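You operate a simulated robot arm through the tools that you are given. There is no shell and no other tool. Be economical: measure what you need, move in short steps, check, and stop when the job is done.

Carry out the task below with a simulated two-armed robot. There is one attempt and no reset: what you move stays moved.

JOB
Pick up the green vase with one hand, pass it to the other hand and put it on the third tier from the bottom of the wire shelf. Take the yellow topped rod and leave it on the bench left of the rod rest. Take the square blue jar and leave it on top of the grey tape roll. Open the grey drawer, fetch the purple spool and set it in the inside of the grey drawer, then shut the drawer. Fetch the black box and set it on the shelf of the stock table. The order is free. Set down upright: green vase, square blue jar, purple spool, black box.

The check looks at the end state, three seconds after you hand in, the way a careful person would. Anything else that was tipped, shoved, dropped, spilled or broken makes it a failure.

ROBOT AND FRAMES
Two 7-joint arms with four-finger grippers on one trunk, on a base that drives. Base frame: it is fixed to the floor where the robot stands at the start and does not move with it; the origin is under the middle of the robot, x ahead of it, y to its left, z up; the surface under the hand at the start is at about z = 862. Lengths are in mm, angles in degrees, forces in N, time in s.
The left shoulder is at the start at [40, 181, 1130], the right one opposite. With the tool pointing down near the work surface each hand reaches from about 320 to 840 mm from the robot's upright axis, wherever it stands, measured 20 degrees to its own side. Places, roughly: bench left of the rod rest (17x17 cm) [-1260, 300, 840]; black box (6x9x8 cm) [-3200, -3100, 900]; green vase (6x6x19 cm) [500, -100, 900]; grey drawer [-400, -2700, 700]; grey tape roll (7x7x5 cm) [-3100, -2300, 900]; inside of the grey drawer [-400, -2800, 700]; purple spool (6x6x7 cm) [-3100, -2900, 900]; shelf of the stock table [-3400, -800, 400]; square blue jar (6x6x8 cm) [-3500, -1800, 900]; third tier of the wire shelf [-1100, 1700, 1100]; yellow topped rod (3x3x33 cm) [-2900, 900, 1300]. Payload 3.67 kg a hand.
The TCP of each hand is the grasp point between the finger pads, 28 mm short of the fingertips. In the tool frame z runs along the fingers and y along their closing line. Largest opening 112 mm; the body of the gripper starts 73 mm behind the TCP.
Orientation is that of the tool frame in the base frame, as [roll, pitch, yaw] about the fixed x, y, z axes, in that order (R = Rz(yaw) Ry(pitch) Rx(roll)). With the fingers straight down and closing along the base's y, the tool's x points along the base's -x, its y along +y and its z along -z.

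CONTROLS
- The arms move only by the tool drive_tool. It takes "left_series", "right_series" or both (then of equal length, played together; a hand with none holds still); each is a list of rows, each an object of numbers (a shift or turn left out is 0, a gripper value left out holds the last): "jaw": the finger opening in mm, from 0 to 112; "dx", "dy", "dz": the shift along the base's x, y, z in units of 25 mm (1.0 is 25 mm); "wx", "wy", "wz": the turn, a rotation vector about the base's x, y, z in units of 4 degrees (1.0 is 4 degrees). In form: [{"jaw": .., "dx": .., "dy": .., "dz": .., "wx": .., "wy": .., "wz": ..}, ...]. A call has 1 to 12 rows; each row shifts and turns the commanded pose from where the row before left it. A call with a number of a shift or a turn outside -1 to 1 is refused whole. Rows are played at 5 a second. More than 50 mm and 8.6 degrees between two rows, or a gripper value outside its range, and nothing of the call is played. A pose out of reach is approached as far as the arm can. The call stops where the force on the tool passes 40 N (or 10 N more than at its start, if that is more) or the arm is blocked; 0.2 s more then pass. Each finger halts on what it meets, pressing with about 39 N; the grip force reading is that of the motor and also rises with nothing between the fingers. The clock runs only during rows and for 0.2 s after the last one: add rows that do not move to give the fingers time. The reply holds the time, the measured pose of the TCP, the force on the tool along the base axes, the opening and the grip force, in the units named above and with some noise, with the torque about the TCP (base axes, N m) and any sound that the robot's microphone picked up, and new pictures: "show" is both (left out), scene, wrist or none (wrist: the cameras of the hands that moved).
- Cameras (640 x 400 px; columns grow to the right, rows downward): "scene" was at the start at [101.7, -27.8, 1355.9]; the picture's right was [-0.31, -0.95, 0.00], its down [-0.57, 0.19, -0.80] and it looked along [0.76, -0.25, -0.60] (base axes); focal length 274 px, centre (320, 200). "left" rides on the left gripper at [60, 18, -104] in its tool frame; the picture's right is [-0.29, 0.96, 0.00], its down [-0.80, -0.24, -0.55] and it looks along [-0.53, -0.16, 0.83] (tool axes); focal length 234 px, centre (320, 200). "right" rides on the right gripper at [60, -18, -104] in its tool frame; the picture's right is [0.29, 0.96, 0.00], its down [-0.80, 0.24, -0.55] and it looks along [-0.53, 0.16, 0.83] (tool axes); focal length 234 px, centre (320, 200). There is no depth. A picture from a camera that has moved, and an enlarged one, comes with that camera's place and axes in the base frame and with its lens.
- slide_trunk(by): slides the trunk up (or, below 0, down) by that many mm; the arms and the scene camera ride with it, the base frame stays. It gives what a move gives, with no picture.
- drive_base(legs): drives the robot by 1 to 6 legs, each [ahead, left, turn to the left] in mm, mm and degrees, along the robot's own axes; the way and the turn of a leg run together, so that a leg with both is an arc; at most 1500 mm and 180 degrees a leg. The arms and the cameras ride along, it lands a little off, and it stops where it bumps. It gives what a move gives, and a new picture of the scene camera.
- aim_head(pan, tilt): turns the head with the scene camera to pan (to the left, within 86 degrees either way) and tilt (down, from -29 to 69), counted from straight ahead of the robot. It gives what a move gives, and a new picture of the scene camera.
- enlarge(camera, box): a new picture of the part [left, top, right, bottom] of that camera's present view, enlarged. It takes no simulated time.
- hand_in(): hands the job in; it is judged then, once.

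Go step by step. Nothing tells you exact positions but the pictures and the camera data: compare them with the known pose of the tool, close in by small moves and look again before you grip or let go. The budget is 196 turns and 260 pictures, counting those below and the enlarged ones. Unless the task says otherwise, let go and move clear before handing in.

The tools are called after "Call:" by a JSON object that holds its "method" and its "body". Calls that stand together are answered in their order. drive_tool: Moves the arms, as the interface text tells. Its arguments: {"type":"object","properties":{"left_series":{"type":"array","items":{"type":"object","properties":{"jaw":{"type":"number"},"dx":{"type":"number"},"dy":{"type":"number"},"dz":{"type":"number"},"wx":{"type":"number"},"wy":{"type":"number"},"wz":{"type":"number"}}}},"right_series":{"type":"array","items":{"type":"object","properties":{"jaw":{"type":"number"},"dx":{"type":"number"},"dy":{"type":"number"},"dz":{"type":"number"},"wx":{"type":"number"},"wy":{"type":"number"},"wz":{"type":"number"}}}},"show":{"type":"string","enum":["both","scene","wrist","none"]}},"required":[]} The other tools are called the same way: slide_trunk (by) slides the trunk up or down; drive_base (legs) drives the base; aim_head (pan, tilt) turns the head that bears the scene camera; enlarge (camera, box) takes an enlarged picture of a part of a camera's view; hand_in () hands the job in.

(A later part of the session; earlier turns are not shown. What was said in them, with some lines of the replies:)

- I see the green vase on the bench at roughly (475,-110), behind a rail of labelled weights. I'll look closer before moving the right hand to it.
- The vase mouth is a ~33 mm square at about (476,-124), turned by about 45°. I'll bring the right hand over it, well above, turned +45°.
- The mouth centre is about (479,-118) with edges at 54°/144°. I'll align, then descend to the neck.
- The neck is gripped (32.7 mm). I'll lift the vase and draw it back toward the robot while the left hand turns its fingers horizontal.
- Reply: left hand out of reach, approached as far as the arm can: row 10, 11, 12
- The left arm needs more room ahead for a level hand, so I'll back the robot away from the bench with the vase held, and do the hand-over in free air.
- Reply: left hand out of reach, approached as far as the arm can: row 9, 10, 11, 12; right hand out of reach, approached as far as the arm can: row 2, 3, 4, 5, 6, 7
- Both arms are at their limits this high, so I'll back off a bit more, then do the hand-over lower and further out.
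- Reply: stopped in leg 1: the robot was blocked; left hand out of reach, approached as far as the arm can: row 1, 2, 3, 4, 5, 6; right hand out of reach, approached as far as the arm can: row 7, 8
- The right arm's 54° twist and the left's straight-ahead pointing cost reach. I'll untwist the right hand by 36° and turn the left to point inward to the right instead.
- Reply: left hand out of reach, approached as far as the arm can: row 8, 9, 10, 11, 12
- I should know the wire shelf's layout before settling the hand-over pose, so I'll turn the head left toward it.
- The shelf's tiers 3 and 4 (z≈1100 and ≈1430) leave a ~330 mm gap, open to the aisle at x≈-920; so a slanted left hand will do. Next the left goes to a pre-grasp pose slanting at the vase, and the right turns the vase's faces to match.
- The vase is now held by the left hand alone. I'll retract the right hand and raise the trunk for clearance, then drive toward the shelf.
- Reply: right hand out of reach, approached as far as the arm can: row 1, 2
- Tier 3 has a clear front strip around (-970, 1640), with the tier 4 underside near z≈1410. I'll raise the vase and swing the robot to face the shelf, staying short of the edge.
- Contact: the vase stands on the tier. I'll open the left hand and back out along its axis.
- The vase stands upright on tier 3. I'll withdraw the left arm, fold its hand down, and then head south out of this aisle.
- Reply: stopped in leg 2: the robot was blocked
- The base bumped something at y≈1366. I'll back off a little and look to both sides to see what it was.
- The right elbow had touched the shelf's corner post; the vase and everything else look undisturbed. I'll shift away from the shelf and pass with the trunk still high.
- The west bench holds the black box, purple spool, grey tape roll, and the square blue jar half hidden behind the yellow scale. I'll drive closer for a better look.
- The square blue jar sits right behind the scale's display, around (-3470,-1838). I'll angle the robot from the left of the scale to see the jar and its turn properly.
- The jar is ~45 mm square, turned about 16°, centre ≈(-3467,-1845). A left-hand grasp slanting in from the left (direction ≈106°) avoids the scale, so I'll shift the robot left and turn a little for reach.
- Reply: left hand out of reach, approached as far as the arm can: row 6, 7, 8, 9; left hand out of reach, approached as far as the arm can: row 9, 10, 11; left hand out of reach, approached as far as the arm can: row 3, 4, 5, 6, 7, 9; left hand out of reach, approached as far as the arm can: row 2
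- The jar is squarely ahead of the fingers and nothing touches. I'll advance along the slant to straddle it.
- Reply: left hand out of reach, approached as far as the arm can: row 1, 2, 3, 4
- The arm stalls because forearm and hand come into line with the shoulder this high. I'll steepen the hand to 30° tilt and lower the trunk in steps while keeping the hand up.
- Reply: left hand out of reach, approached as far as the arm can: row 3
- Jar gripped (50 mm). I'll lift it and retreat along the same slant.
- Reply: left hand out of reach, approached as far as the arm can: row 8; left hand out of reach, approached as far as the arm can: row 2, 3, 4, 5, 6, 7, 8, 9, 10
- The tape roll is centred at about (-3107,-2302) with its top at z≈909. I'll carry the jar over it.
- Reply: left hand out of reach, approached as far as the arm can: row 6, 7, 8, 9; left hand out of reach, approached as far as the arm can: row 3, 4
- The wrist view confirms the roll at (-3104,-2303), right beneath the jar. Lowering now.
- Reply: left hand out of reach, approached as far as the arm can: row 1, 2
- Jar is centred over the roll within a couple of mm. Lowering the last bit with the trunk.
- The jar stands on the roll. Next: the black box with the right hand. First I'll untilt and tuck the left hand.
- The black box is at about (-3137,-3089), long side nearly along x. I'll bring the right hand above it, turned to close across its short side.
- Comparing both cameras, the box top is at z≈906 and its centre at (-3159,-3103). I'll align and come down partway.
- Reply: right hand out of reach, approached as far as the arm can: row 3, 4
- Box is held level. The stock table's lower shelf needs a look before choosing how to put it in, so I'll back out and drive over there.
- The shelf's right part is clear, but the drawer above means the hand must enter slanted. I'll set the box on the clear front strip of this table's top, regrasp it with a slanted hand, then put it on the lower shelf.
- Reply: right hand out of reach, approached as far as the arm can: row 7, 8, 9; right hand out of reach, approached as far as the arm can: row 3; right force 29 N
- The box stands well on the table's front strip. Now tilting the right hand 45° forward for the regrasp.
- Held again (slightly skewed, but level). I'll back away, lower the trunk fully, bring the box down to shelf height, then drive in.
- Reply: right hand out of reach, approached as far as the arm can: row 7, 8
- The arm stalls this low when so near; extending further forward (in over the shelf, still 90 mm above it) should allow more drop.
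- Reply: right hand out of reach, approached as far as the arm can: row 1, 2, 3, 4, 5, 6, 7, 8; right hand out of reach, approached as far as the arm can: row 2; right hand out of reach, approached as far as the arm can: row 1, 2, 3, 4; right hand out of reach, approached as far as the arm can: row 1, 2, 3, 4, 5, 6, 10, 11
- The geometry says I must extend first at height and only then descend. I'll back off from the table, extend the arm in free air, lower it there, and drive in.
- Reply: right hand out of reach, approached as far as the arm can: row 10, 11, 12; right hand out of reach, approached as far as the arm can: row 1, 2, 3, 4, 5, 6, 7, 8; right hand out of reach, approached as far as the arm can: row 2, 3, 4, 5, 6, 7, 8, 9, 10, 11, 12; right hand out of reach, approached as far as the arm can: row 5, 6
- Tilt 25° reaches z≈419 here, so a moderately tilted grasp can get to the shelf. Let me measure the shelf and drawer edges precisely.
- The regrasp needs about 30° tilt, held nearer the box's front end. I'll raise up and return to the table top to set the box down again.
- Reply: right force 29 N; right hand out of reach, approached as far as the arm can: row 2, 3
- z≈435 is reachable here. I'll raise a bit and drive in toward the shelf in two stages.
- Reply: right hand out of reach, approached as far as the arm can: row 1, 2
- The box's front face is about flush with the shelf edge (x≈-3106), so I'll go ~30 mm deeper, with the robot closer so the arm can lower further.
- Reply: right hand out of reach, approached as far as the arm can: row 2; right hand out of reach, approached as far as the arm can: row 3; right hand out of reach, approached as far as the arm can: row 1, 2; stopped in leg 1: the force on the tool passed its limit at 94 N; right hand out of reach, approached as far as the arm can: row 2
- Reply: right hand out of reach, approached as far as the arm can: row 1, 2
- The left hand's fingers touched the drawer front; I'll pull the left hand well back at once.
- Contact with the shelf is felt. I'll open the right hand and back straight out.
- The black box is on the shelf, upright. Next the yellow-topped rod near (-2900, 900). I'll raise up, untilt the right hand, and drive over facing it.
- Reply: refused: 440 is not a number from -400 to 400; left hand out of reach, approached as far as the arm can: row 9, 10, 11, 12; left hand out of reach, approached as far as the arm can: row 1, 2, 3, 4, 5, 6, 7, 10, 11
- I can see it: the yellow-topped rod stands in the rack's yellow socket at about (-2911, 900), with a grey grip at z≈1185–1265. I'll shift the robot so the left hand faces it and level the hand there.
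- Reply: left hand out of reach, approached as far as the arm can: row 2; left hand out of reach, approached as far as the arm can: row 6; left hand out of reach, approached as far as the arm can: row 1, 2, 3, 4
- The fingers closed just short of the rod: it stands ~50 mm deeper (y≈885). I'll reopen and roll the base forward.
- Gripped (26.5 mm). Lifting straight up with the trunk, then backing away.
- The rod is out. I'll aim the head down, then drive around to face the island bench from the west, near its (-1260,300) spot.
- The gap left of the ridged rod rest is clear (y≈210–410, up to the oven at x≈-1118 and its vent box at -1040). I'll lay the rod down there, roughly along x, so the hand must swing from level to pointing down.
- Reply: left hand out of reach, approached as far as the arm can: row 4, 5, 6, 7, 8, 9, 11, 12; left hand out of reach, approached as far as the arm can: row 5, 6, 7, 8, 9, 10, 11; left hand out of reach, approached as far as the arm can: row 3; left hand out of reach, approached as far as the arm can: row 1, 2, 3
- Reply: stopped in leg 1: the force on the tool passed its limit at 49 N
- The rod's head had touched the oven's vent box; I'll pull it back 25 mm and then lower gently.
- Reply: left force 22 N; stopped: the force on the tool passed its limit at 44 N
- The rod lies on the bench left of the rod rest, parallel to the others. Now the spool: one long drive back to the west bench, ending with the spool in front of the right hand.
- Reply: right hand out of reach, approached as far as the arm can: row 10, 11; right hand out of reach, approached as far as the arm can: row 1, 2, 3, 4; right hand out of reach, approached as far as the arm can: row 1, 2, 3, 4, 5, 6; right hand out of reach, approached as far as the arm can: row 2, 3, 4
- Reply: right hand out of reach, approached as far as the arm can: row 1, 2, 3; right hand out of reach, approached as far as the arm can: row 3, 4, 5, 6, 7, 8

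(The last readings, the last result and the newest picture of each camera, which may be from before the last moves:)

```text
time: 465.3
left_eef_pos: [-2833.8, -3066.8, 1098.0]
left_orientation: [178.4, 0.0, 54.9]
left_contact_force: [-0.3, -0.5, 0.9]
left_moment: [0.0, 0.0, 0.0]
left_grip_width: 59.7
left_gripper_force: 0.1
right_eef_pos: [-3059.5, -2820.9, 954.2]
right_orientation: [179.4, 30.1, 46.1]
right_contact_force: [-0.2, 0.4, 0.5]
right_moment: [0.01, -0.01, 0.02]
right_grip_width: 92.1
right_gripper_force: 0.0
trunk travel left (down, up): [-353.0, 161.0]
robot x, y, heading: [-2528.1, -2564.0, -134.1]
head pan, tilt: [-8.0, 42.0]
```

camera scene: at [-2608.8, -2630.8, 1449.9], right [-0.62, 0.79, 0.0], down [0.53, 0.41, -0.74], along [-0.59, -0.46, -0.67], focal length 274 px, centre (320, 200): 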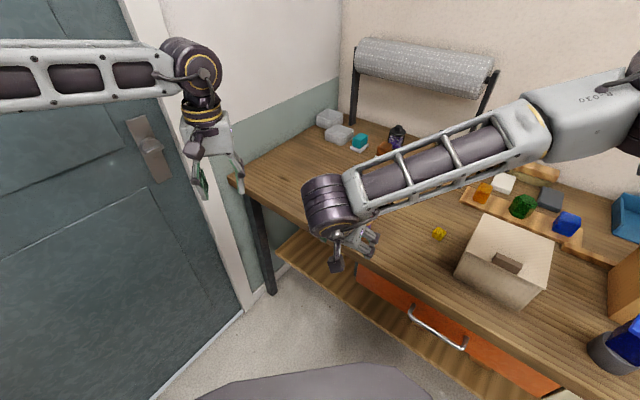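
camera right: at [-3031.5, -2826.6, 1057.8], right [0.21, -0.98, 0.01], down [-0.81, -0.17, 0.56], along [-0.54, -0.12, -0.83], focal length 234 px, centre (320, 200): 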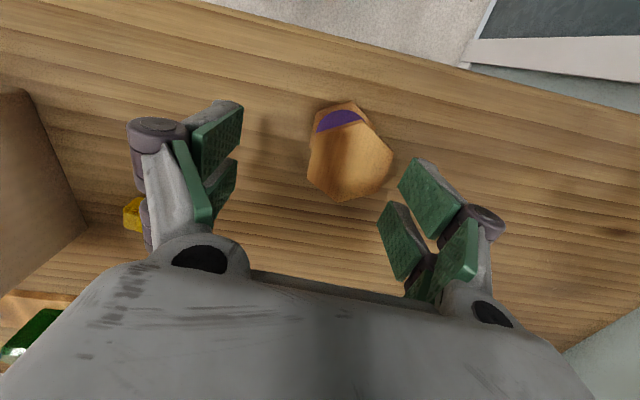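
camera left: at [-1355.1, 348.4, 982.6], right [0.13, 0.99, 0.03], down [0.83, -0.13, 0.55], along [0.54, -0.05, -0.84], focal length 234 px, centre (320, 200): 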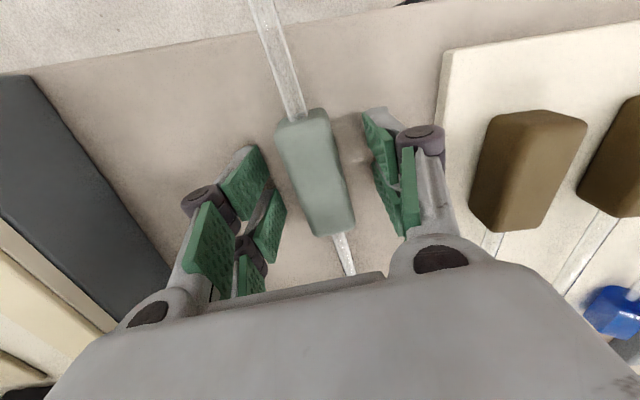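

Call:
{"method": "drive_tool", "body": {"right_series": [{"dx": -0.25, "dy": -0.4, "dz": -0.4}, {"dx": -0.3, "dy": -0.36, "dz": -0.7}, {"dx": -0.33, "dy": -0.36, "dz": -0.8}, {"dx": -0.33, "dy": -0.36, "dz": -0.9}, {}], "show": "wrist"}}

```text
time: 466.5
left_eef_pos: [-2833.8, -3067.4, 1098.3]
left_orientation: [178.4, 0.0, 54.9]
left_contact_force: [0.3, -0.1, 0.0]
left_moment: [-0.03, -0.02, -0.02]
left_grip_width: 60.2
left_gripper_force: 0.1
right_eef_pos: [-3090.3, -2859.6, 886.5]
right_orientation: [179.4, 30.1, 46.1]
right_contact_force: [1.2, 0.0, 0.6]
right_moment: [0.02, 0.02, 0.02]
right_grip_width: 91.7
right_gripper_force: 0.2
trunk travel left (down, up): [-353.0, 161.0]
robot x, y, heading: [-2526.3, -2561.7, -134.0]
head pan, tilt: [-8.0, 42.0]
camera right: at [-3031.5, -2773.4, 945.5], right [0.87, -0.48, -0.14], down [-0.12, -0.46, 0.88], along [-0.49, -0.75, -0.45], focal length 234 px, centre (320, 200)
```

right: 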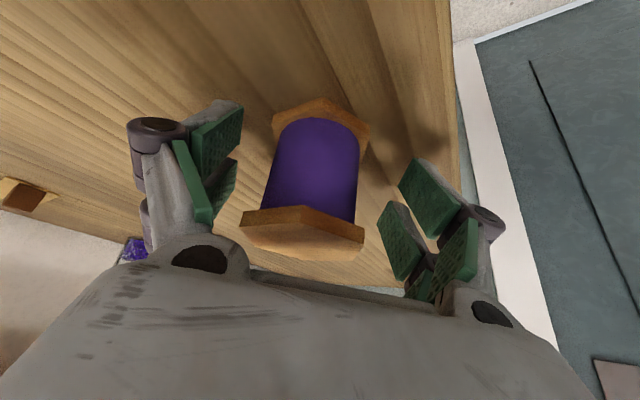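

Spool is nicely centred between the fingers. Closing and lifting.

Call:
{"method": "drive_tool", "body": {"right_series": [{"jaw": 78}, {"jaw": 68}, {"jaw": 60}, {"jaw": 52}, {"jaw": 44}, {"jaw": 36}, {}, {}, {"dz": 0.5}, {"dz": 1}, {"dz": 1}, {"dz": 1}], "show": "wrist"}}

```text
time: 469.1
left_eef_pos: [-2833.8, -3067.1, 1098.4]
left_orientation: [178.4, 0.0, 54.9]
left_contact_force: [-0.5, 0.6, 0.1]
left_moment: [-0.01, -0.01, -0.01]
left_grip_width: 60.0
left_gripper_force: 0.0
right_eef_pos: [-3089.8, -2859.3, 972.9]
right_orientation: [179.4, 30.1, 46.2]
right_contact_force: [0.7, 0.6, -0.7]
right_moment: [0.0, 0.03, 0.0]
right_grip_width: 55.8
right_gripper_force: 38.6
trunk travel left (down, up): [-353.0, 161.0]
robot x, y, heading: [-2527.4, -2566.1, -134.0]
head pan, tilt: [-8.0, 42.0]
camera right: at [-3031.1, -2772.9, 1033.1], right [0.87, -0.48, -0.14], down [-0.12, -0.46, 0.88], along [-0.49, -0.75, -0.45], focal length 234 px, centre (320, 200)
```

right: 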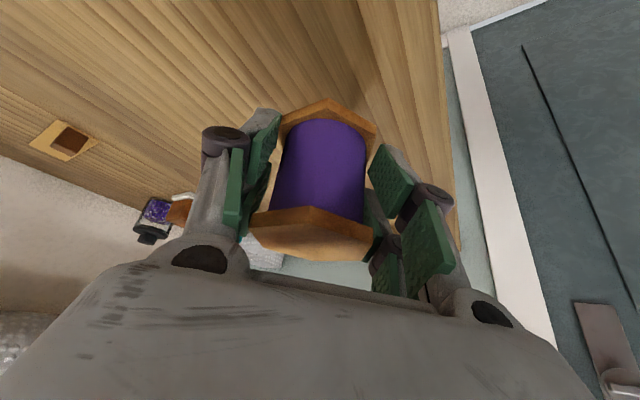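

Spool is held. I'll drive to the grey drawer, approaching so that the left hand can take its handle.

Call:
{"method": "drive_base", "body": {"legs": [[-250, 0, 0], [0, 0, 71], [-433, 221, 0], [536, 1138, 0]]}}

```text
time: 482.8
left_eef_pos: [-726.5, -2283.0, 1098.8]
left_orientation: [178.5, 0.0, 127.3]
left_contact_force: [0.6, -0.4, 0.1]
left_moment: [0.0, 0.01, 0.01]
left_grip_width: 60.0
left_gripper_force: 0.0
right_eef_pos: [-1001.2, -2463.2, 972.2]
right_orientation: [179.4, 30.1, 118.4]
right_contact_force: [0.3, -0.2, 0.0]
right_moment: [0.02, -0.06, 0.01]
right_grip_width: 55.3
right_gripper_force: 39.2
trunk travel left (down, up): [-353.0, 161.0]
robot x, y, heading: [-1113.8, -1836.4, -61.9]
head pan, tilt: [-8.0, 42.0]
camera scene: at [-1076.1, -1934.6, 1450.0], right [-0.94, -0.35, 0.0], down [-0.23, 0.63, -0.74], along [0.26, -0.7, -0.67], focal length 274 px, centre (320, 200)
```

scene: 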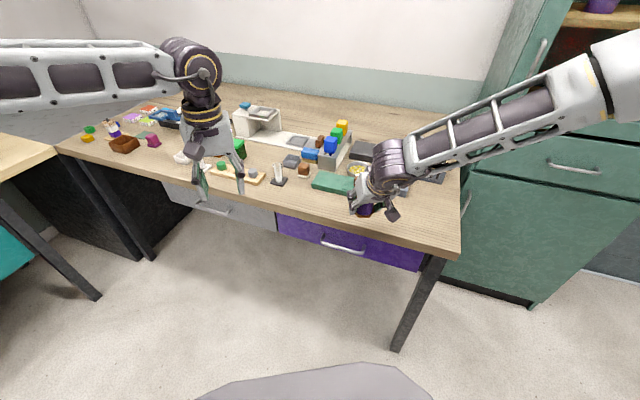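

Call:
{"method": "drive_tool", "body": {"right_series": [{"dz": 1}, {"dz": 1}, {"dz": 1, "dx": -0.47, "dy": 0.88}, {"dz": 1, "dx": -0.47, "dy": 0.88}, {"dz": 1, "dx": -0.47, "dy": 0.88}, {"dz": 1, "dx": -0.47, "dy": 0.88}, {"dx": -0.47, "dy": 0.88}, {"dx": -0.47, "dy": 0.88}, {}, {}, {}, {}], "left_series": [{"wz": 1, "dy": 0.5}, {"wz": 1, "dy": 0.5}, {"wz": 1, "dy": 0.5}, {"wz": 1}, {"wz": 1}, {"wz": 1}, {"wz": 1}, {"wz": 1}, {"wz": 1}, {"wz": 1}, {"wz": 1}, {"wz": 1}], "show": "none"}}

Call:
{"method": "slide_trunk", "body": {"by": -170}}

Call:
{"method": "drive_tool", "body": {"left_series": [{"wz": 1, "wx": -1}, {"wx": -1}, {"wx": -1}, {"wx": -1}, {"wx": -1}, {"wx": -1}, {"wx": -1}, {"wx": -1}, {"wx": -1}, {"wx": -1}, {}], "show": "none"}}

```text
time: 485.4
left_eef_pos: [-725.5, -2245.4, 1098.7]
left_orientation: [178.5, 0.0, 175.4]
left_contact_force: [-0.1, 0.3, 0.2]
left_moment: [-0.02, -0.01, -0.02]
left_grip_width: 60.4
left_gripper_force: 0.0
right_eef_pos: [-1073.0, -2333.5, 1122.1]
right_orientation: [179.4, 30.1, 118.3]
right_contact_force: [0.1, 0.5, -0.9]
right_moment: [-0.01, 0.02, 0.0]
right_grip_width: 54.9
right_gripper_force: 39.6
trunk travel left (down, up): [-353.0, 161.0]
robot x, y, heading: [-1113.2, -1837.8, -61.9]
head pan, tilt: [-8.0, 42.0]
```

```text
time: 487.3
left_eef_pos: [-724.8, -2246.2, 929.9]
left_orientation: [178.5, 0.0, 175.4]
left_contact_force: [0.8, 0.0, 0.5]
left_moment: [0.0, 0.01, 0.01]
left_grip_width: 59.8
left_gripper_force: 0.1
right_eef_pos: [-1072.8, -2332.7, 952.8]
right_orientation: [179.4, 30.1, 118.4]
right_contact_force: [0.4, -1.0, -0.6]
right_moment: [0.0, -0.01, 0.03]
right_grip_width: 51.2
right_gripper_force: 39.3
trunk travel left (down, up): [-183.0, 331.0]
robot x, y, heading: [-1111.6, -1835.6, -61.8]
head pan, tilt: [-8.0, 42.0]
```

```text
time: 489.7
left_eef_pos: [-726.6, -2244.5, 929.8]
left_orientation: [-141.7, 0.5, 179.6]
left_contact_force: [-0.1, 0.1, 0.1]
left_moment: [0.02, 0.02, 0.02]
left_grip_width: 60.0
left_gripper_force: 0.0
right_eef_pos: [-1072.3, -2334.4, 952.7]
right_orientation: [179.4, 30.1, 118.4]
right_contact_force: [-0.3, -1.0, -0.6]
right_moment: [0.01, 0.0, 0.02]
right_grip_width: 51.2
right_gripper_force: 38.9
trunk travel left (down, up): [-183.0, 331.0]
robot x, y, heading: [-1116.9, -1833.9, -61.5]
head pan, tilt: [-8.0, 42.0]
```

Call:
{"method": "drive_tool", "body": {"left_series": [{"wx": -1}, {"wx": -1}, {"wx": -1}, {"wx": -0.5, "jaw": 46}, {"dy": 1}, {}], "show": "none"}}

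Call:
{"method": "drive_base", "body": {"legs": [[184, 0, 0]]}}

Call:
{"method": "drive_tool", "body": {"left_series": [{"dx": 0.6, "dz": -0.6}, {"dx": 1, "dz": -0.6}, {"dx": 1, "dz": -0.6}, {"dx": 1, "dz": -0.6}, {"dx": 1, "dz": -0.6}, {"dx": 1, "dz": -0.6}, {"dx": 1, "dz": -0.6}, {"dx": 1, "dz": -0.6}, {"dx": 1, "dz": -0.6}, {"dz": -0.8}, {"dz": -0.5}, {}], "show": "wrist"}}

```text
time: 491.1
left_eef_pos: [-726.3, -2221.4, 930.0]
left_orientation: [-127.6, 0.7, 179.5]
left_contact_force: [0.3, -0.7, -0.2]
left_moment: [0.0, 0.0, 0.0]
left_grip_width: 45.8
left_gripper_force: 0.0
right_eef_pos: [-1073.4, -2333.3, 951.4]
right_orientation: [179.4, 30.1, 118.5]
right_contact_force: [0.3, -0.1, 0.2]
right_moment: [0.01, 0.0, 0.02]
right_grip_width: 50.9
right_gripper_force: 39.0
trunk travel left (down, up): [-183.0, 331.0]
robot x, y, heading: [-1114.4, -1838.4, -61.7]
head pan, tilt: [-8.0, 42.0]
```

```text
time: 492.6
left_eef_pos: [-638.4, -2383.5, 929.7]
left_orientation: [-127.6, 0.6, 179.7]
left_contact_force: [0.8, -0.2, 0.5]
left_moment: [0.03, 0.02, -0.02]
left_grip_width: 46.0
left_gripper_force: 0.0
right_eef_pos: [-985.7, -2495.9, 953.3]
right_orientation: [179.4, 30.0, 118.4]
right_contact_force: [0.4, -0.1, -1.1]
right_moment: [0.03, 0.01, 0.02]
right_grip_width: 50.8
right_gripper_force: 38.9
trunk travel left (down, up): [-183.0, 331.0]
robot x, y, heading: [-1024.1, -1998.5, -61.7]
head pan, tilt: [-8.0, 42.0]
camera scene: at [-987.9, -2098.0, 1281.1], right [-0.94, -0.35, 0.0], down [-0.23, 0.63, -0.74], along [0.26, -0.7, -0.67], focal length 274 px, centre (320, 200)
```

scene: 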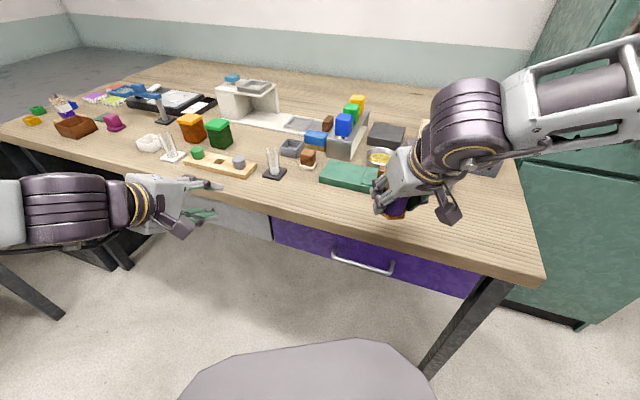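

```text
time: 495.2
left_eef_pos: [-422.4, -2382.8, 763.2]
left_orientation: [-127.5, 0.7, 179.6]
left_contact_force: [-0.1, 0.4, 0.7]
left_moment: [-0.01, 0.03, -0.02]
left_grip_width: 45.9
left_gripper_force: 0.0
right_eef_pos: [-985.7, -2495.0, 953.9]
right_orientation: [179.4, 30.0, 118.4]
right_contact_force: [0.9, -0.7, -0.3]
right_moment: [-0.02, -0.02, 0.02]
right_grip_width: 50.9
right_gripper_force: 38.9
trunk travel left (down, up): [-183.0, 331.0]
robot x, y, heading: [-1024.4, -1998.8, -61.9]
head pan, tilt: [-8.0, 42.0]
camera left: at [-483.2, -2288.9, 810.0], right [0.3, 0.58, -0.76], down [0.79, 0.29, 0.54], along [0.53, -0.76, -0.37], focal length 234 px, centre (320, 200)
```

left: 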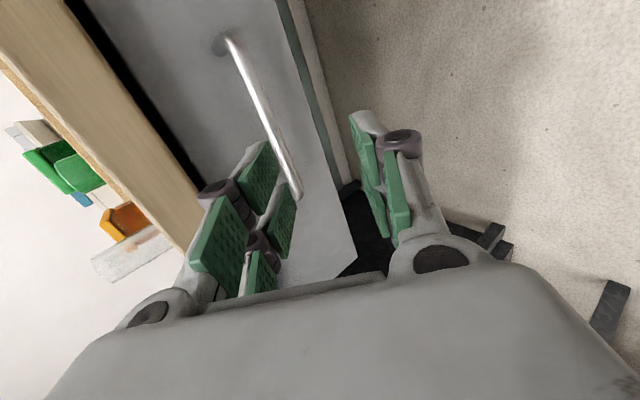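

The bar is at y≈-2483, z≈737. I'll line up along the hand's axis, slide the fingers over it, and close.

Call:
{"method": "drive_tool", "body": {"left_series": [{"dx": -0.7, "dy": -0.5, "dz": 0.8, "jaw": 38}, {"dz": 0.84}, {"dy": -0.76, "dz": -0.585}, {"dy": -0.76, "dz": -0.585}, {"dy": -0.76, "dz": -0.585}, {"dy": -0.76, "dz": -0.585}, {}, {"jaw": 30}, {"jaw": 22}, {"jaw": 14}, {"jaw": 6}, {}], "show": "wrist"}}

```text
time: 497.9
left_eef_pos: [-440.3, -2467.3, 748.1]
left_orientation: [-128.1, 0.4, 179.6]
left_contact_force: [-4.8, 10.9, -17.4]
left_moment: [0.39, 0.43, 0.27]
left_grip_width: 17.1
left_gripper_force: 10.0
left hand out of reach, approached as far as the arm can: row 6
right_eef_pos: [-984.4, -2495.2, 954.4]
right_orientation: [179.3, 30.1, 118.5]
right_contact_force: [-0.6, -0.2, -1.0]
right_moment: [0.04, -0.03, 0.01]
right_grip_width: 50.9
right_gripper_force: 38.8
trunk travel left (down, up): [-183.0, 331.0]
robot x, y, heading: [-1023.3, -1997.4, -61.5]
head pan, tilt: [-8.0, 42.0]
camera left: at [-500.2, -2374.8, 797.1], right [0.3, 0.59, -0.75], down [0.79, 0.28, 0.54], along [0.53, -0.76, -0.38], focal length 234 px, centre (320, 200)
```

left: 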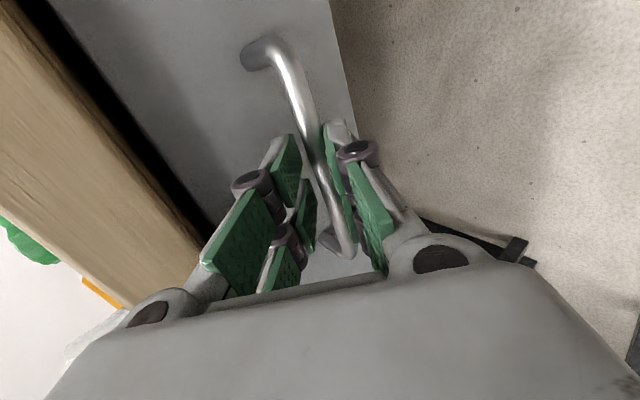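

Call:
{"method": "drive_tool", "body": {"left_series": [{"dy": 0.1, "dz": -0.14}, {"dy": 0.06, "dz": -0.08, "jaw": 4}, {"jaw": 0}, {}, {}], "show": "none"}}

```text
time: 499.1
left_eef_pos: [-439.5, -2463.6, 747.7]
left_orientation: [-127.9, 0.6, 179.7]
left_contact_force: [-1.4, 4.9, -20.1]
left_moment: [0.4, 1.21, 1.15]
left_grip_width: 11.9
left_gripper_force: 44.7
left hand out of reach, approached as far as the arm can: row 1
right_eef_pos: [-984.7, -2495.9, 952.2]
right_orientation: [179.5, 30.0, 118.5]
right_contact_force: [0.5, 0.7, -0.3]
right_moment: [0.01, 0.0, -0.03]
right_grip_width: 51.0
right_gripper_force: 38.9
trunk travel left (down, up): [-183.0, 331.0]
robot x, y, heading: [-1024.7, -2002.2, -61.6]
head pan, tilt: [-8.0, 42.0]
```

Call:
{"method": "drive_base", "body": {"legs": [[-176, 95, 0]]}}

```text
time: 500.6
left_eef_pos: [-438.7, -2266.0, 747.5]
left_orientation: [-127.9, 0.5, 179.6]
left_contact_force: [0.8, 0.3, -21.7]
left_moment: [0.47, 0.96, 1.42]
left_grip_width: 11.9
left_gripper_force: 45.2
right_eef_pos: [-983.9, -2297.2, 952.2]
right_orientation: [179.5, 30.0, 118.4]
right_contact_force: [0.5, 0.0, -0.7]
right_moment: [-0.06, 0.0, -0.03]
right_grip_width: 51.0
right_gripper_force: 39.1
trunk travel left (down, up): [-183.0, 331.0]
robot x, y, heading: [-1024.9, -1799.9, -61.6]
head pan, tilt: [-8.0, 42.0]
camera scene: at [-985.7, -1898.1, 1281.1], right [-0.94, -0.35, 0.0], down [-0.23, 0.63, -0.74], along [0.26, -0.7, -0.67], focal length 274 px, centre (320, 200)
```

scene: 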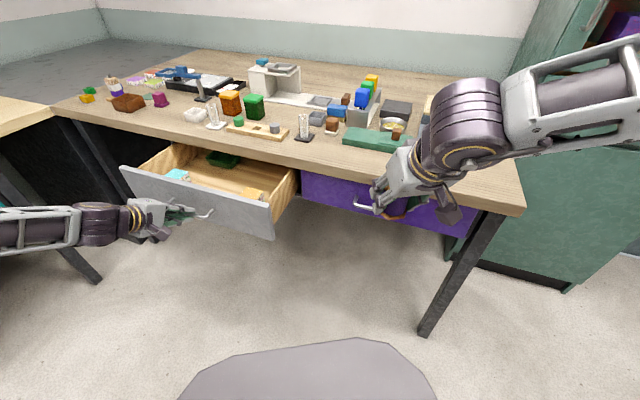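

The drawer is open about 200 mm. I'll release the handle and tuck the left hand, and take a closer look inside for a free spot.

Call:
{"method": "drive_tool", "body": {"left_series": [{"jaw": 20}, {"jaw": 40}, {"dy": 0.79, "dz": 0.61}, {"dy": 0.79, "dz": 0.61}, {"dy": 0.79, "dz": 0.61}, {"dy": 0.79, "dz": 0.61}, {"dz": 1}, {"dz": 1}, {"dz": 1}, {"dz": 1, "dx": -1}, {"dz": 1, "dx": -1}, {"dz": 1, "dx": -1}], "show": "none"}}

Call:
{"method": "drive_tool", "body": {"left_series": [{"wx": 1, "dx": -1}, {"wx": 1, "dx": -1}, {"wx": 1, "dx": -1}, {"wx": 1, "dx": -1}, {"wx": 1, "dx": -1}, {"wx": 1}, {"wx": 1}, {"wx": 1}, {"wx": 1}, {"wx": 1}, {"wx": 1}, {"wx": 1}], "show": "none"}}

Call:
{"method": "enlarge", "body": {"camera": "scene", "box": [110, 120, 330, 260]}}

```text
time: 503.2
left_eef_pos: [-517.6, -2185.3, 960.5]
left_orientation: [-128.0, 0.9, 179.5]
left_contact_force: [0.5, -0.2, 0.0]
left_moment: [0.0, -0.03, 0.05]
left_grip_width: 39.9
left_gripper_force: 0.1
right_eef_pos: [-987.3, -2295.7, 954.7]
right_orientation: [179.4, 30.0, 118.3]
right_contact_force: [-0.7, 0.7, -1.0]
right_moment: [-0.02, -0.03, 0.01]
right_grip_width: 51.0
right_gripper_force: 39.0
trunk travel left (down, up): [-183.0, 331.0]
robot x, y, heading: [-1024.0, -1794.7, -61.8]
head pan, tilt: [-8.0, 42.0]
```

```text
time: 505.8
left_eef_pos: [-631.8, -2185.0, 957.3]
left_orientation: [-176.1, 0.0, 179.2]
left_contact_force: [0.0, 0.1, 0.1]
left_moment: [0.0, -0.04, 0.02]
left_grip_width: 40.1
left_gripper_force: 0.1
left hand out of reach, approached as far as the arm can: row 1, 2
right_eef_pos: [-985.0, -2296.1, 952.5]
right_orientation: [179.4, 30.1, 118.3]
right_contact_force: [-0.6, -0.9, -1.0]
right_moment: [-0.02, 0.01, 0.01]
right_grip_width: 50.6
right_gripper_force: 38.9
trunk travel left (down, up): [-183.0, 331.0]
robot x, y, heading: [-1026.2, -1803.5, -61.8]
head pan, tilt: [-8.0, 42.0]
```

```text
2.86 times, centred on (220, 190) of scene
camera zoom: at [-987.7, -1898.1, 1281.2], right [-0.94, -0.35, 0.0], down [-0.23, 0.63, -0.74], along [0.26, -0.7, -0.67], focal length 782 px, centre (606, 229)
```

zoom: 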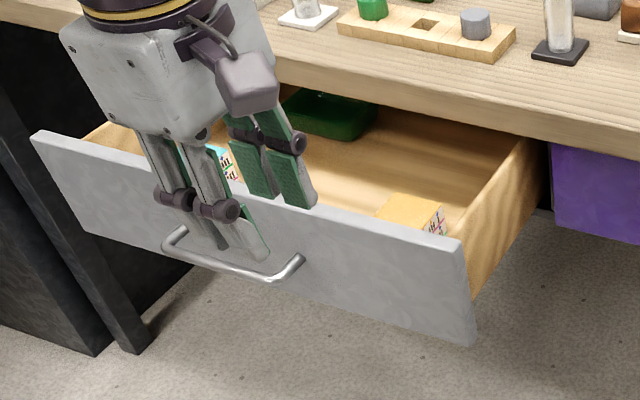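

Call:
{"method": "drive_base", "body": {"legs": [[322, 430, 0]]}}

Call:
{"method": "drive_tool", "body": {"right_series": [{"dy": -0.8}, {"dy": -0.8}, {"dy": -0.8}, {"dz": -1}, {"dz": -1}, {"dz": -1}, {"dz": -1}, {"dz": -0.8}, {}], "show": "wrist"}}

```text
time: 508.9
left_eef_pos: [-99.9, -2263.3, 959.0]
left_orientation: [-175.8, 0.0, 179.5]
left_contact_force: [0.5, 0.5, -0.1]
left_moment: [-0.02, 0.01, 0.0]
left_grip_width: 40.1
left_gripper_force: 0.1
right_eef_pos: [-451.6, -2376.6, 953.0]
right_orientation: [179.5, 30.0, 118.5]
right_contact_force: [-0.1, -0.6, -0.6]
right_moment: [-0.05, 0.03, -0.01]
right_grip_width: 51.3
right_gripper_force: 39.2
trunk travel left (down, up): [-183.0, 331.0]
robot x, y, heading: [-493.6, -1880.6, -61.5]
head pan, tilt: [-8.0, 42.0]
camera scene: at [-456.9, -1977.2, 1281.2], right [-0.94, -0.35, 0.0], down [-0.23, 0.63, -0.74], along [0.26, -0.7, -0.67], focal length 274 px, centre (320, 200)
```

scene: 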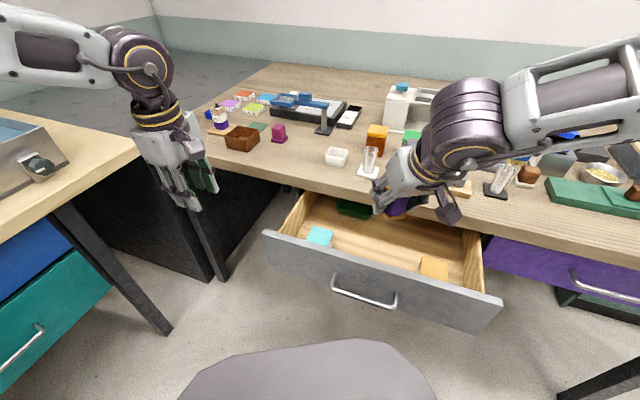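

```text
time: 510.9
left_eef_pos: [-98.5, -2262.0, 957.2]
left_orientation: [-176.0, 0.1, 179.6]
left_contact_force: [0.7, 0.4, 0.9]
left_moment: [-0.02, 0.01, 0.01]
left_grip_width: 40.0
left_gripper_force: 0.0
right_eef_pos: [-452.7, -2435.4, 833.4]
right_orientation: [179.4, 30.2, 118.6]
right_contact_force: [-0.8, 0.3, -0.3]
right_moment: [0.0, -0.01, 0.01]
right_grip_width: 50.8
right_gripper_force: 38.7
trunk travel left (down, up): [-183.0, 331.0]
robot x, y, heading: [-493.0, -1877.7, -61.5]
head pan, tilt: [-8.0, 42.0]
camera right: at [-519.2, -2354.5, 894.0], right [0.72, 0.68, -0.14], down [0.4, -0.25, 0.88], along [0.57, -0.69, -0.45], focal length 234 px, centre (320, 200)
```

right: 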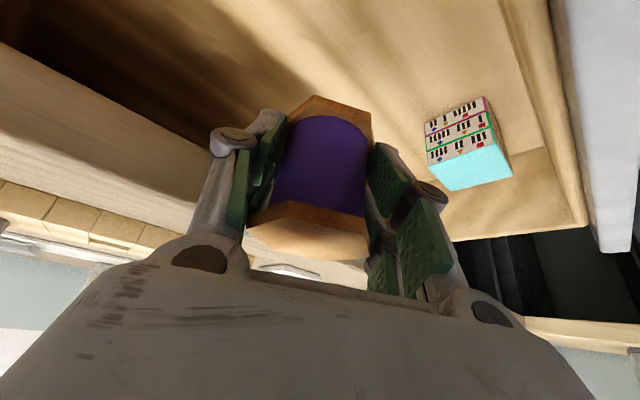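

Call:
{"method": "drive_tool", "body": {"right_series": [{"dz": -1}, {"dz": -1}, {"dz": -0.6}, {"dy": -0.5}, {"dy": -0.5, "dx": 0.3}, {"dz": -0.5}, {}], "show": "wrist"}}

```text
time: 512.5
left_eef_pos: [-100.0, -2262.3, 958.5]
left_orientation: [-176.0, 0.1, 179.5]
left_contact_force: [0.1, -0.1, -0.3]
left_moment: [0.02, -0.01, 0.03]
left_grip_width: 40.2
left_gripper_force: 0.0
right_eef_pos: [-446.2, -2458.8, 756.4]
right_orientation: [179.5, 30.1, 118.6]
right_contact_force: [-0.4, -0.7, -1.8]
right_moment: [0.01, 0.01, 0.04]
right_grip_width: 51.1
right_gripper_force: 38.7
trunk travel left (down, up): [-183.0, 331.0]
robot x, y, heading: [-498.8, -1882.0, -61.7]
head pan, tilt: [-8.0, 42.0]
camera right: at [-511.6, -2379.6, 817.0], right [0.72, 0.68, -0.14], down [0.4, -0.25, 0.88], along [0.57, -0.69, -0.45], focal length 234 px, centre (320, 200)
```

right: 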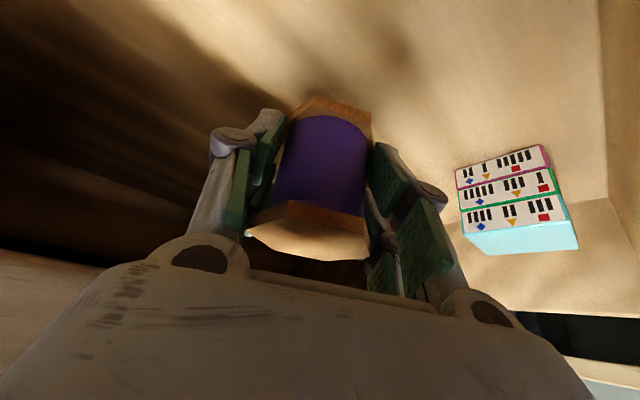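

Call:
{"method": "drive_tool", "body": {"right_series": [{"dz": -0.2}, {"dz": -0.2}, {"dz": -0.2}, {}], "show": "none"}}

Call:
{"method": "drive_tool", "body": {"right_series": [{"dz": -0.16}, {"dz": -0.16}, {}], "show": "none"}}

```text
time: 513.5
left_eef_pos: [-99.7, -2262.1, 956.7]
left_orientation: [-176.0, 0.1, 179.5]
left_contact_force: [0.6, -0.2, -0.6]
left_moment: [0.03, 0.01, 0.02]
left_grip_width: 39.8
left_gripper_force: 0.0
right_eef_pos: [-446.1, -2461.0, 741.1]
right_orientation: [179.5, 30.1, 118.5]
right_contact_force: [0.3, 0.6, -0.3]
right_moment: [-0.02, 0.04, 0.0]
right_grip_width: 50.9
right_gripper_force: 39.0
trunk travel left (down, up): [-183.0, 331.0]
robot x, y, heading: [-495.6, -1882.3, -61.4]
head pan, tilt: [-8.0, 42.0]
```

```text
time: 514.3
left_eef_pos: [-99.8, -2261.8, 957.3]
left_orientation: [-176.0, 0.0, 179.5]
left_contact_force: [0.0, -0.3, -0.1]
left_moment: [-0.01, 0.02, -0.02]
left_grip_width: 40.1
left_gripper_force: 0.1
right_eef_pos: [-446.3, -2461.3, 732.4]
right_orientation: [179.3, 30.1, 118.6]
right_contact_force: [0.0, 0.5, -0.4]
right_moment: [0.03, 0.03, 0.01]
right_grip_width: 51.2
right_gripper_force: 39.4
trunk travel left (down, up): [-183.0, 331.0]
robot x, y, heading: [-496.3, -1885.5, -61.4]
head pan, tilt: [-8.0, 42.0]
```

Call:
{"method": "drive_tool", "body": {"right_series": [{"dz": -0.16}, {"dz": -0.16}, {}], "show": "none"}}

Call:
{"method": "drive_tool", "body": {"right_series": [{"dz": -0.12}, {"dz": -0.12}, {}], "show": "none"}}

```text
time: 515.1
left_eef_pos: [-99.0, -2264.3, 957.2]
left_orientation: [-175.9, 0.2, 179.6]
left_contact_force: [1.0, 0.5, -0.8]
left_moment: [0.01, 0.01, 0.0]
left_grip_width: 39.9
left_gripper_force: 0.0
right_eef_pos: [-446.2, -2461.4, 723.9]
right_orientation: [179.4, 30.1, 118.6]
right_contact_force: [-0.4, 0.2, -0.6]
right_moment: [-0.02, -0.01, -0.03]
right_grip_width: 50.8
right_gripper_force: 39.1
trunk travel left (down, up): [-183.0, 331.0]
robot x, y, heading: [-495.9, -1877.1, -61.5]
head pan, tilt: [-8.0, 42.0]
```

```text
time: 515.9
left_eef_pos: [-99.4, -2261.3, 959.1]
left_orientation: [-175.7, 0.1, 179.5]
left_contact_force: [-0.2, 0.3, -0.2]
left_moment: [-0.03, 0.03, -0.01]
left_grip_width: 39.8
left_gripper_force: 0.0
right_eef_pos: [-445.3, -2460.1, 720.0]
right_orientation: [179.5, 30.4, 118.7]
right_contact_force: [-4.2, -0.7, 20.8]
right_moment: [0.21, 0.64, 0.08]
right_grip_width: 51.2
right_gripper_force: 39.0
trunk travel left (down, up): [-183.0, 331.0]
robot x, y, heading: [-496.3, -1878.4, -61.5]
head pan, tilt: [-8.0, 42.0]
```

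Contact on the drawer floor. Releasing and lifting straight up.

Call:
{"method": "drive_tool", "body": {"right_series": [{"dz": 0.06}, {"jaw": 58}, {"jaw": 68}, {"jaw": 78}, {}, {"dz": 0.6}, {"dz": 1}, {"dz": 1}, {"dz": 1}, {"dz": 1}, {"dz": 1}, {"dz": 1}], "show": "wrist"}}

```text
time: 517.8
left_eef_pos: [-99.3, -2263.7, 956.8]
left_orientation: [-175.9, 0.1, 179.4]
left_contact_force: [0.1, 0.0, -0.1]
left_moment: [-0.05, 0.02, 0.03]
left_grip_width: 40.0
left_gripper_force: 0.1
right_eef_pos: [-448.1, -2459.3, 777.2]
right_orientation: [179.2, 29.2, 118.3]
right_contact_force: [2.8, -6.0, -13.0]
right_moment: [0.59, -0.33, 0.33]
right_grip_width: 74.3
right_gripper_force: 0.1
trunk travel left (down, up): [-183.0, 331.0]
robot x, y, heading: [-495.3, -1879.4, -61.3]
head pan, tilt: [-8.0, 42.0]
stopped in row 9 (right hand): the force on the tool passed its limit at 52 N (the readings are from after the stop); the commanded pose is now the measured one
camera right: at [-514.3, -2378.6, 839.9], right [0.72, 0.68, -0.13], down [0.41, -0.26, 0.87], along [0.56, -0.68, -0.47], focal length 234 px, centre (320, 200)
```

right: 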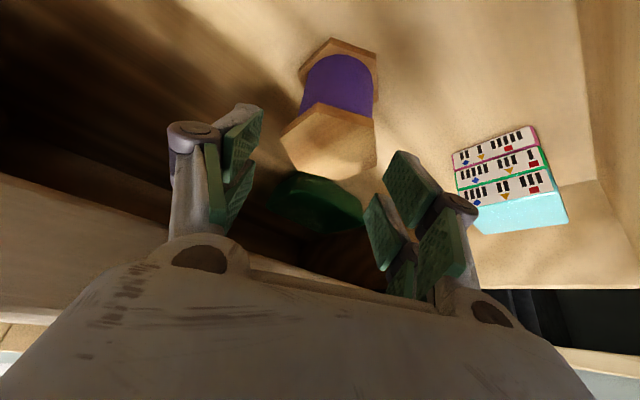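

Spool stands in the drawer; the hand's upper part met the bench's underside, so I'll back out along the hand's own direction before rising.

Call:
{"method": "drive_tool", "body": {"right_series": [{"dz": -0.15}, {"dx": -0.4, "dy": 0.74}, {"dx": -0.4, "dy": 0.74}, {"dx": -0.2, "dy": 0.37}, {"dz": 0.5}, {"dz": 1}, {"dz": 1}, {"dz": 1}, {"dz": 1}, {"dz": 1}, {}], "show": "none"}}

```text
time: 520.2
left_eef_pos: [-100.6, -2261.9, 958.6]
left_orientation: [-176.0, 0.1, 179.5]
left_contact_force: [-0.4, -0.2, -0.1]
left_moment: [0.02, -0.01, 0.01]
left_grip_width: 40.1
left_gripper_force: 0.0
right_eef_pos: [-473.3, -2411.0, 913.2]
right_orientation: [179.4, 29.3, 118.2]
right_contact_force: [-0.1, 0.5, 0.1]
right_moment: [0.03, 0.02, 0.01]
right_grip_width: 78.0
right_gripper_force: 0.1
trunk travel left (down, up): [-183.0, 331.0]
robot x, y, heading: [-492.0, -1880.7, -61.4]
head pan, tilt: [-8.0, 42.0]
```

Call:
{"method": "drive_base", "body": {"legs": [[-176, 96, 0]]}}

Call:
{"method": "drive_tool", "body": {"right_series": [{"dx": 0.7, "jaw": 0}, {"dx": 0.7}, {"dz": -1}, {"dz": -1}, {"dz": -1}, {"dz": -1}, {"dz": -1}, {"dz": -1}, {"dz": -0.6}, {}], "show": "none"}}

```text
time: 521.8
left_eef_pos: [-99.3, -2059.1, 958.5]
left_orientation: [-175.8, 0.1, 179.5]
left_contact_force: [-0.6, -0.2, 1.4]
left_moment: [-0.03, -0.03, 0.02]
left_grip_width: 40.1
left_gripper_force: 0.1
right_eef_pos: [-474.0, -2208.9, 913.6]
right_orientation: [179.4, 29.5, 118.4]
right_contact_force: [-0.6, 0.0, 0.9]
right_moment: [-0.06, -0.01, 0.01]
right_grip_width: 77.9
right_gripper_force: 0.1
trunk travel left (down, up): [-183.0, 331.0]
robot x, y, heading: [-493.5, -1678.0, -61.3]
head pan, tilt: [-8.0, 42.0]
camera scene: at [-457.5, -1773.8, 1281.3], right [-0.94, -0.35, 0.0], down [-0.24, 0.63, -0.74], along [0.26, -0.7, -0.67], focal length 274 px, centre (320, 200)
```

scene: 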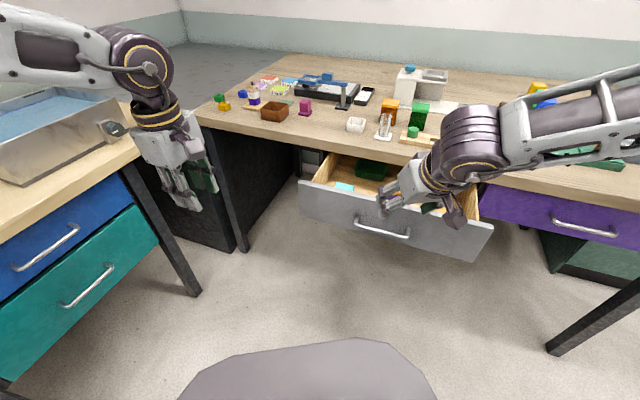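

```text
time: 524.0
left_eef_pos: [-99.5, -2060.1, 957.3]
left_orientation: [-175.9, 0.1, 179.6]
left_contact_force: [-0.2, -0.4, 0.4]
left_moment: [0.02, -0.01, -0.01]
left_grip_width: 39.9
left_gripper_force: 0.0
right_eef_pos: [-437.8, -2210.8, 748.2]
right_orientation: [179.3, 29.4, 118.5]
right_contact_force: [0.2, -0.5, 0.3]
right_moment: [0.0, -0.03, 0.0]
right_grip_width: 0.1
right_gripper_force: 35.7
trunk travel left (down, up): [-183.0, 331.0]
robot x, y, heading: [-496.2, -1678.8, -61.3]
head pan, tilt: [-8.0, 42.0]
```

Call:
{"method": "drive_base", "body": {"legs": [[215, -118, 0]]}}

```text
time: 525.8
left_eef_pos: [-99.6, -2298.2, 957.6]
left_orientation: [-175.9, 0.0, 179.6]
left_contact_force: [0.6, -0.6, -0.5]
left_moment: [0.02, -0.01, 0.02]
left_grip_width: 40.0
left_gripper_force: 0.1
right_eef_pos: [-438.7, -2440.8, 745.7]
right_orientation: [178.9, 28.5, 118.5]
right_contact_force: [0.2, -0.7, 0.4]
right_moment: [0.01, 0.0, -0.01]
right_grip_width: 0.2
right_gripper_force: 36.0
trunk travel left (down, up): [-183.0, 331.0]
robot x, y, heading: [-493.5, -1916.0, -61.5]
head pan, tilt: [-8.0, 42.0]
stopped in leg 1: the force on the tool passed its limit at 47 N (the readings are from after the stop); the commanded pose is now the measured one
camera scene: at [-458.1, -2013.6, 1281.1], right [-0.94, -0.35, 0.0], down [-0.24, 0.63, -0.74], along [0.26, -0.69, -0.67], focal length 274 px, centre (320, 200)
```

scene: 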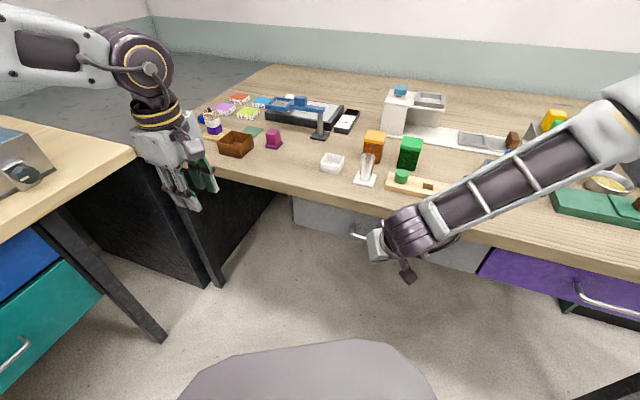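

Call:
{"method": "drive_tool", "body": {"right_series": [{"dy": -0.2}, {"dy": -0.2}, {"dy": -0.2}, {"dy": -0.2}, {"dy": -0.2}], "show": "none"}}

```text
time: 526.5
left_eef_pos: [-99.6, -2295.0, 958.2]
left_orientation: [-176.0, 0.1, 179.5]
left_contact_force: [0.2, -1.5, 0.2]
left_moment: [0.0, -0.04, -0.04]
left_grip_width: 40.3
left_gripper_force: 0.0
right_eef_pos: [-437.2, -2442.0, 744.0]
right_orientation: [178.3, 27.9, 118.9]
right_contact_force: [-1.5, 16.2, 8.6]
right_moment: [-0.15, -0.08, 0.09]
right_grip_width: 0.2
right_gripper_force: 35.3
trunk travel left (down, up): [-183.0, 331.0]
robot x, y, heading: [-497.2, -1906.1, -61.3]
head pan, tilt: [-8.0, 42.0]
stopped in row 3 (right hand): the force on the tool passed its limit at 44 N (the readings are from after the stop); the commanded pose is now the measured one
```

Call:
{"method": "drive_base", "body": {"legs": [[-176, 96, 0]]}}

Call:
{"method": "enlarge", "body": {"camera": "scene", "box": [240, 90, 640, 340]}}

```text
time: 528.1
left_eef_pos: [-98.7, -2094.7, 958.3]
left_orientation: [-175.8, 0.1, 179.8]
left_contact_force: [0.4, 0.0, 0.3]
left_moment: [-0.04, 0.0, 0.01]
left_grip_width: 39.9
left_gripper_force: 0.1
right_eef_pos: [-437.9, -2244.2, 744.5]
right_orientation: [178.5, 28.1, 118.8]
right_contact_force: [-0.9, -0.1, -0.2]
right_moment: [-0.02, -0.03, 0.01]
right_grip_width: 0.2
right_gripper_force: 35.6
trunk travel left (down, up): [-183.0, 331.0]
robot x, y, heading: [-495.3, -1713.8, -61.4]
head pan, tilt: [-8.0, 42.0]
camera scene: at [-457.8, -1810.2, 1281.3], right [-0.94, -0.35, 0.0], down [-0.24, 0.63, -0.74], along [0.26, -0.7, -0.67], focal length 274 px, centre (320, 200)
```

scene: 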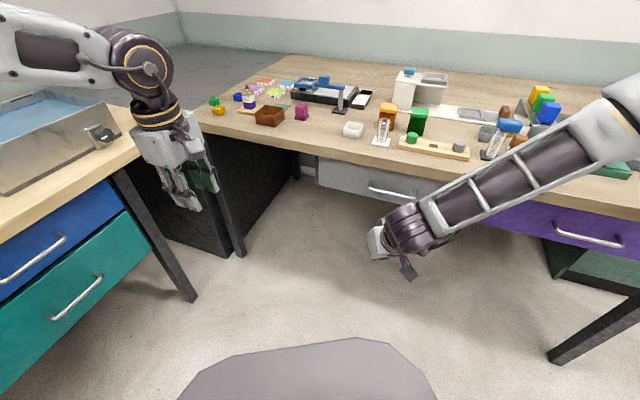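

```text
1.60 times, centred on (440, 215) of scene
camera zoom: at [-457.8, -1810.2, 1281.3], right [-0.94, -0.35, 0.0], down [-0.24, 0.63, -0.74], along [0.26, -0.7, -0.67], focal length 438 px, centre (128, 176)
```

zoom: 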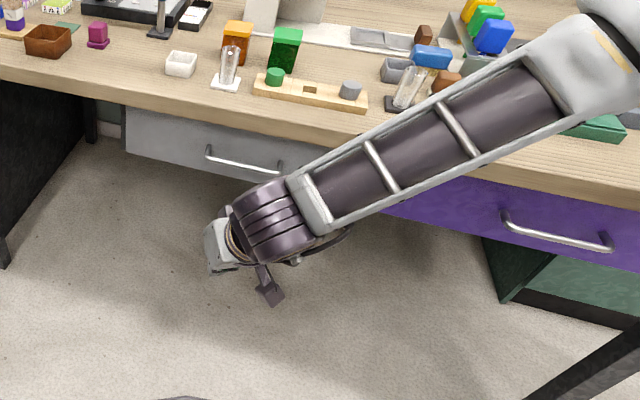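

The grey drawer is shut flush, with the spool inside. The vase, jar, box and rod were each seen in place after release, and both hands are clear. Handing in.

Call:
{"method": "hand_in", "body": {}}

```text
The job is handed in.
```

I finished all five tasks and handed the job in; no result has come back yet.

- **Green vase:** I passed it from the right hand to the left and stood it upright on the third tier of the wire shelf.
- **Yellow topped rod:** It lies on the bench left of the rod rest, parallel to the other rods. Its lower end sticks out a little over the bench's front edge.
- **Square blue jar:** It stands upright on the grey tape roll.
- **Purple spool:** It stood upright in the grey drawer before I pushed the drawer shut. I could not look inside afterwards, and the push ended in a firm stop.
- **Black box:** It stands upright on the stock table's shelf. I first set it on that table's top to regrip it at a better angle.

There were several bumps along the way. The base touched the middle bench, the right elbow touched a wire-shelf post, and the left fingers touched the stock table's drawer front. The rod's top also touched the oven's vent box, and the right hand touched the underside of the drawer bench. I saw nothing tipped or moved in the pictures after these.
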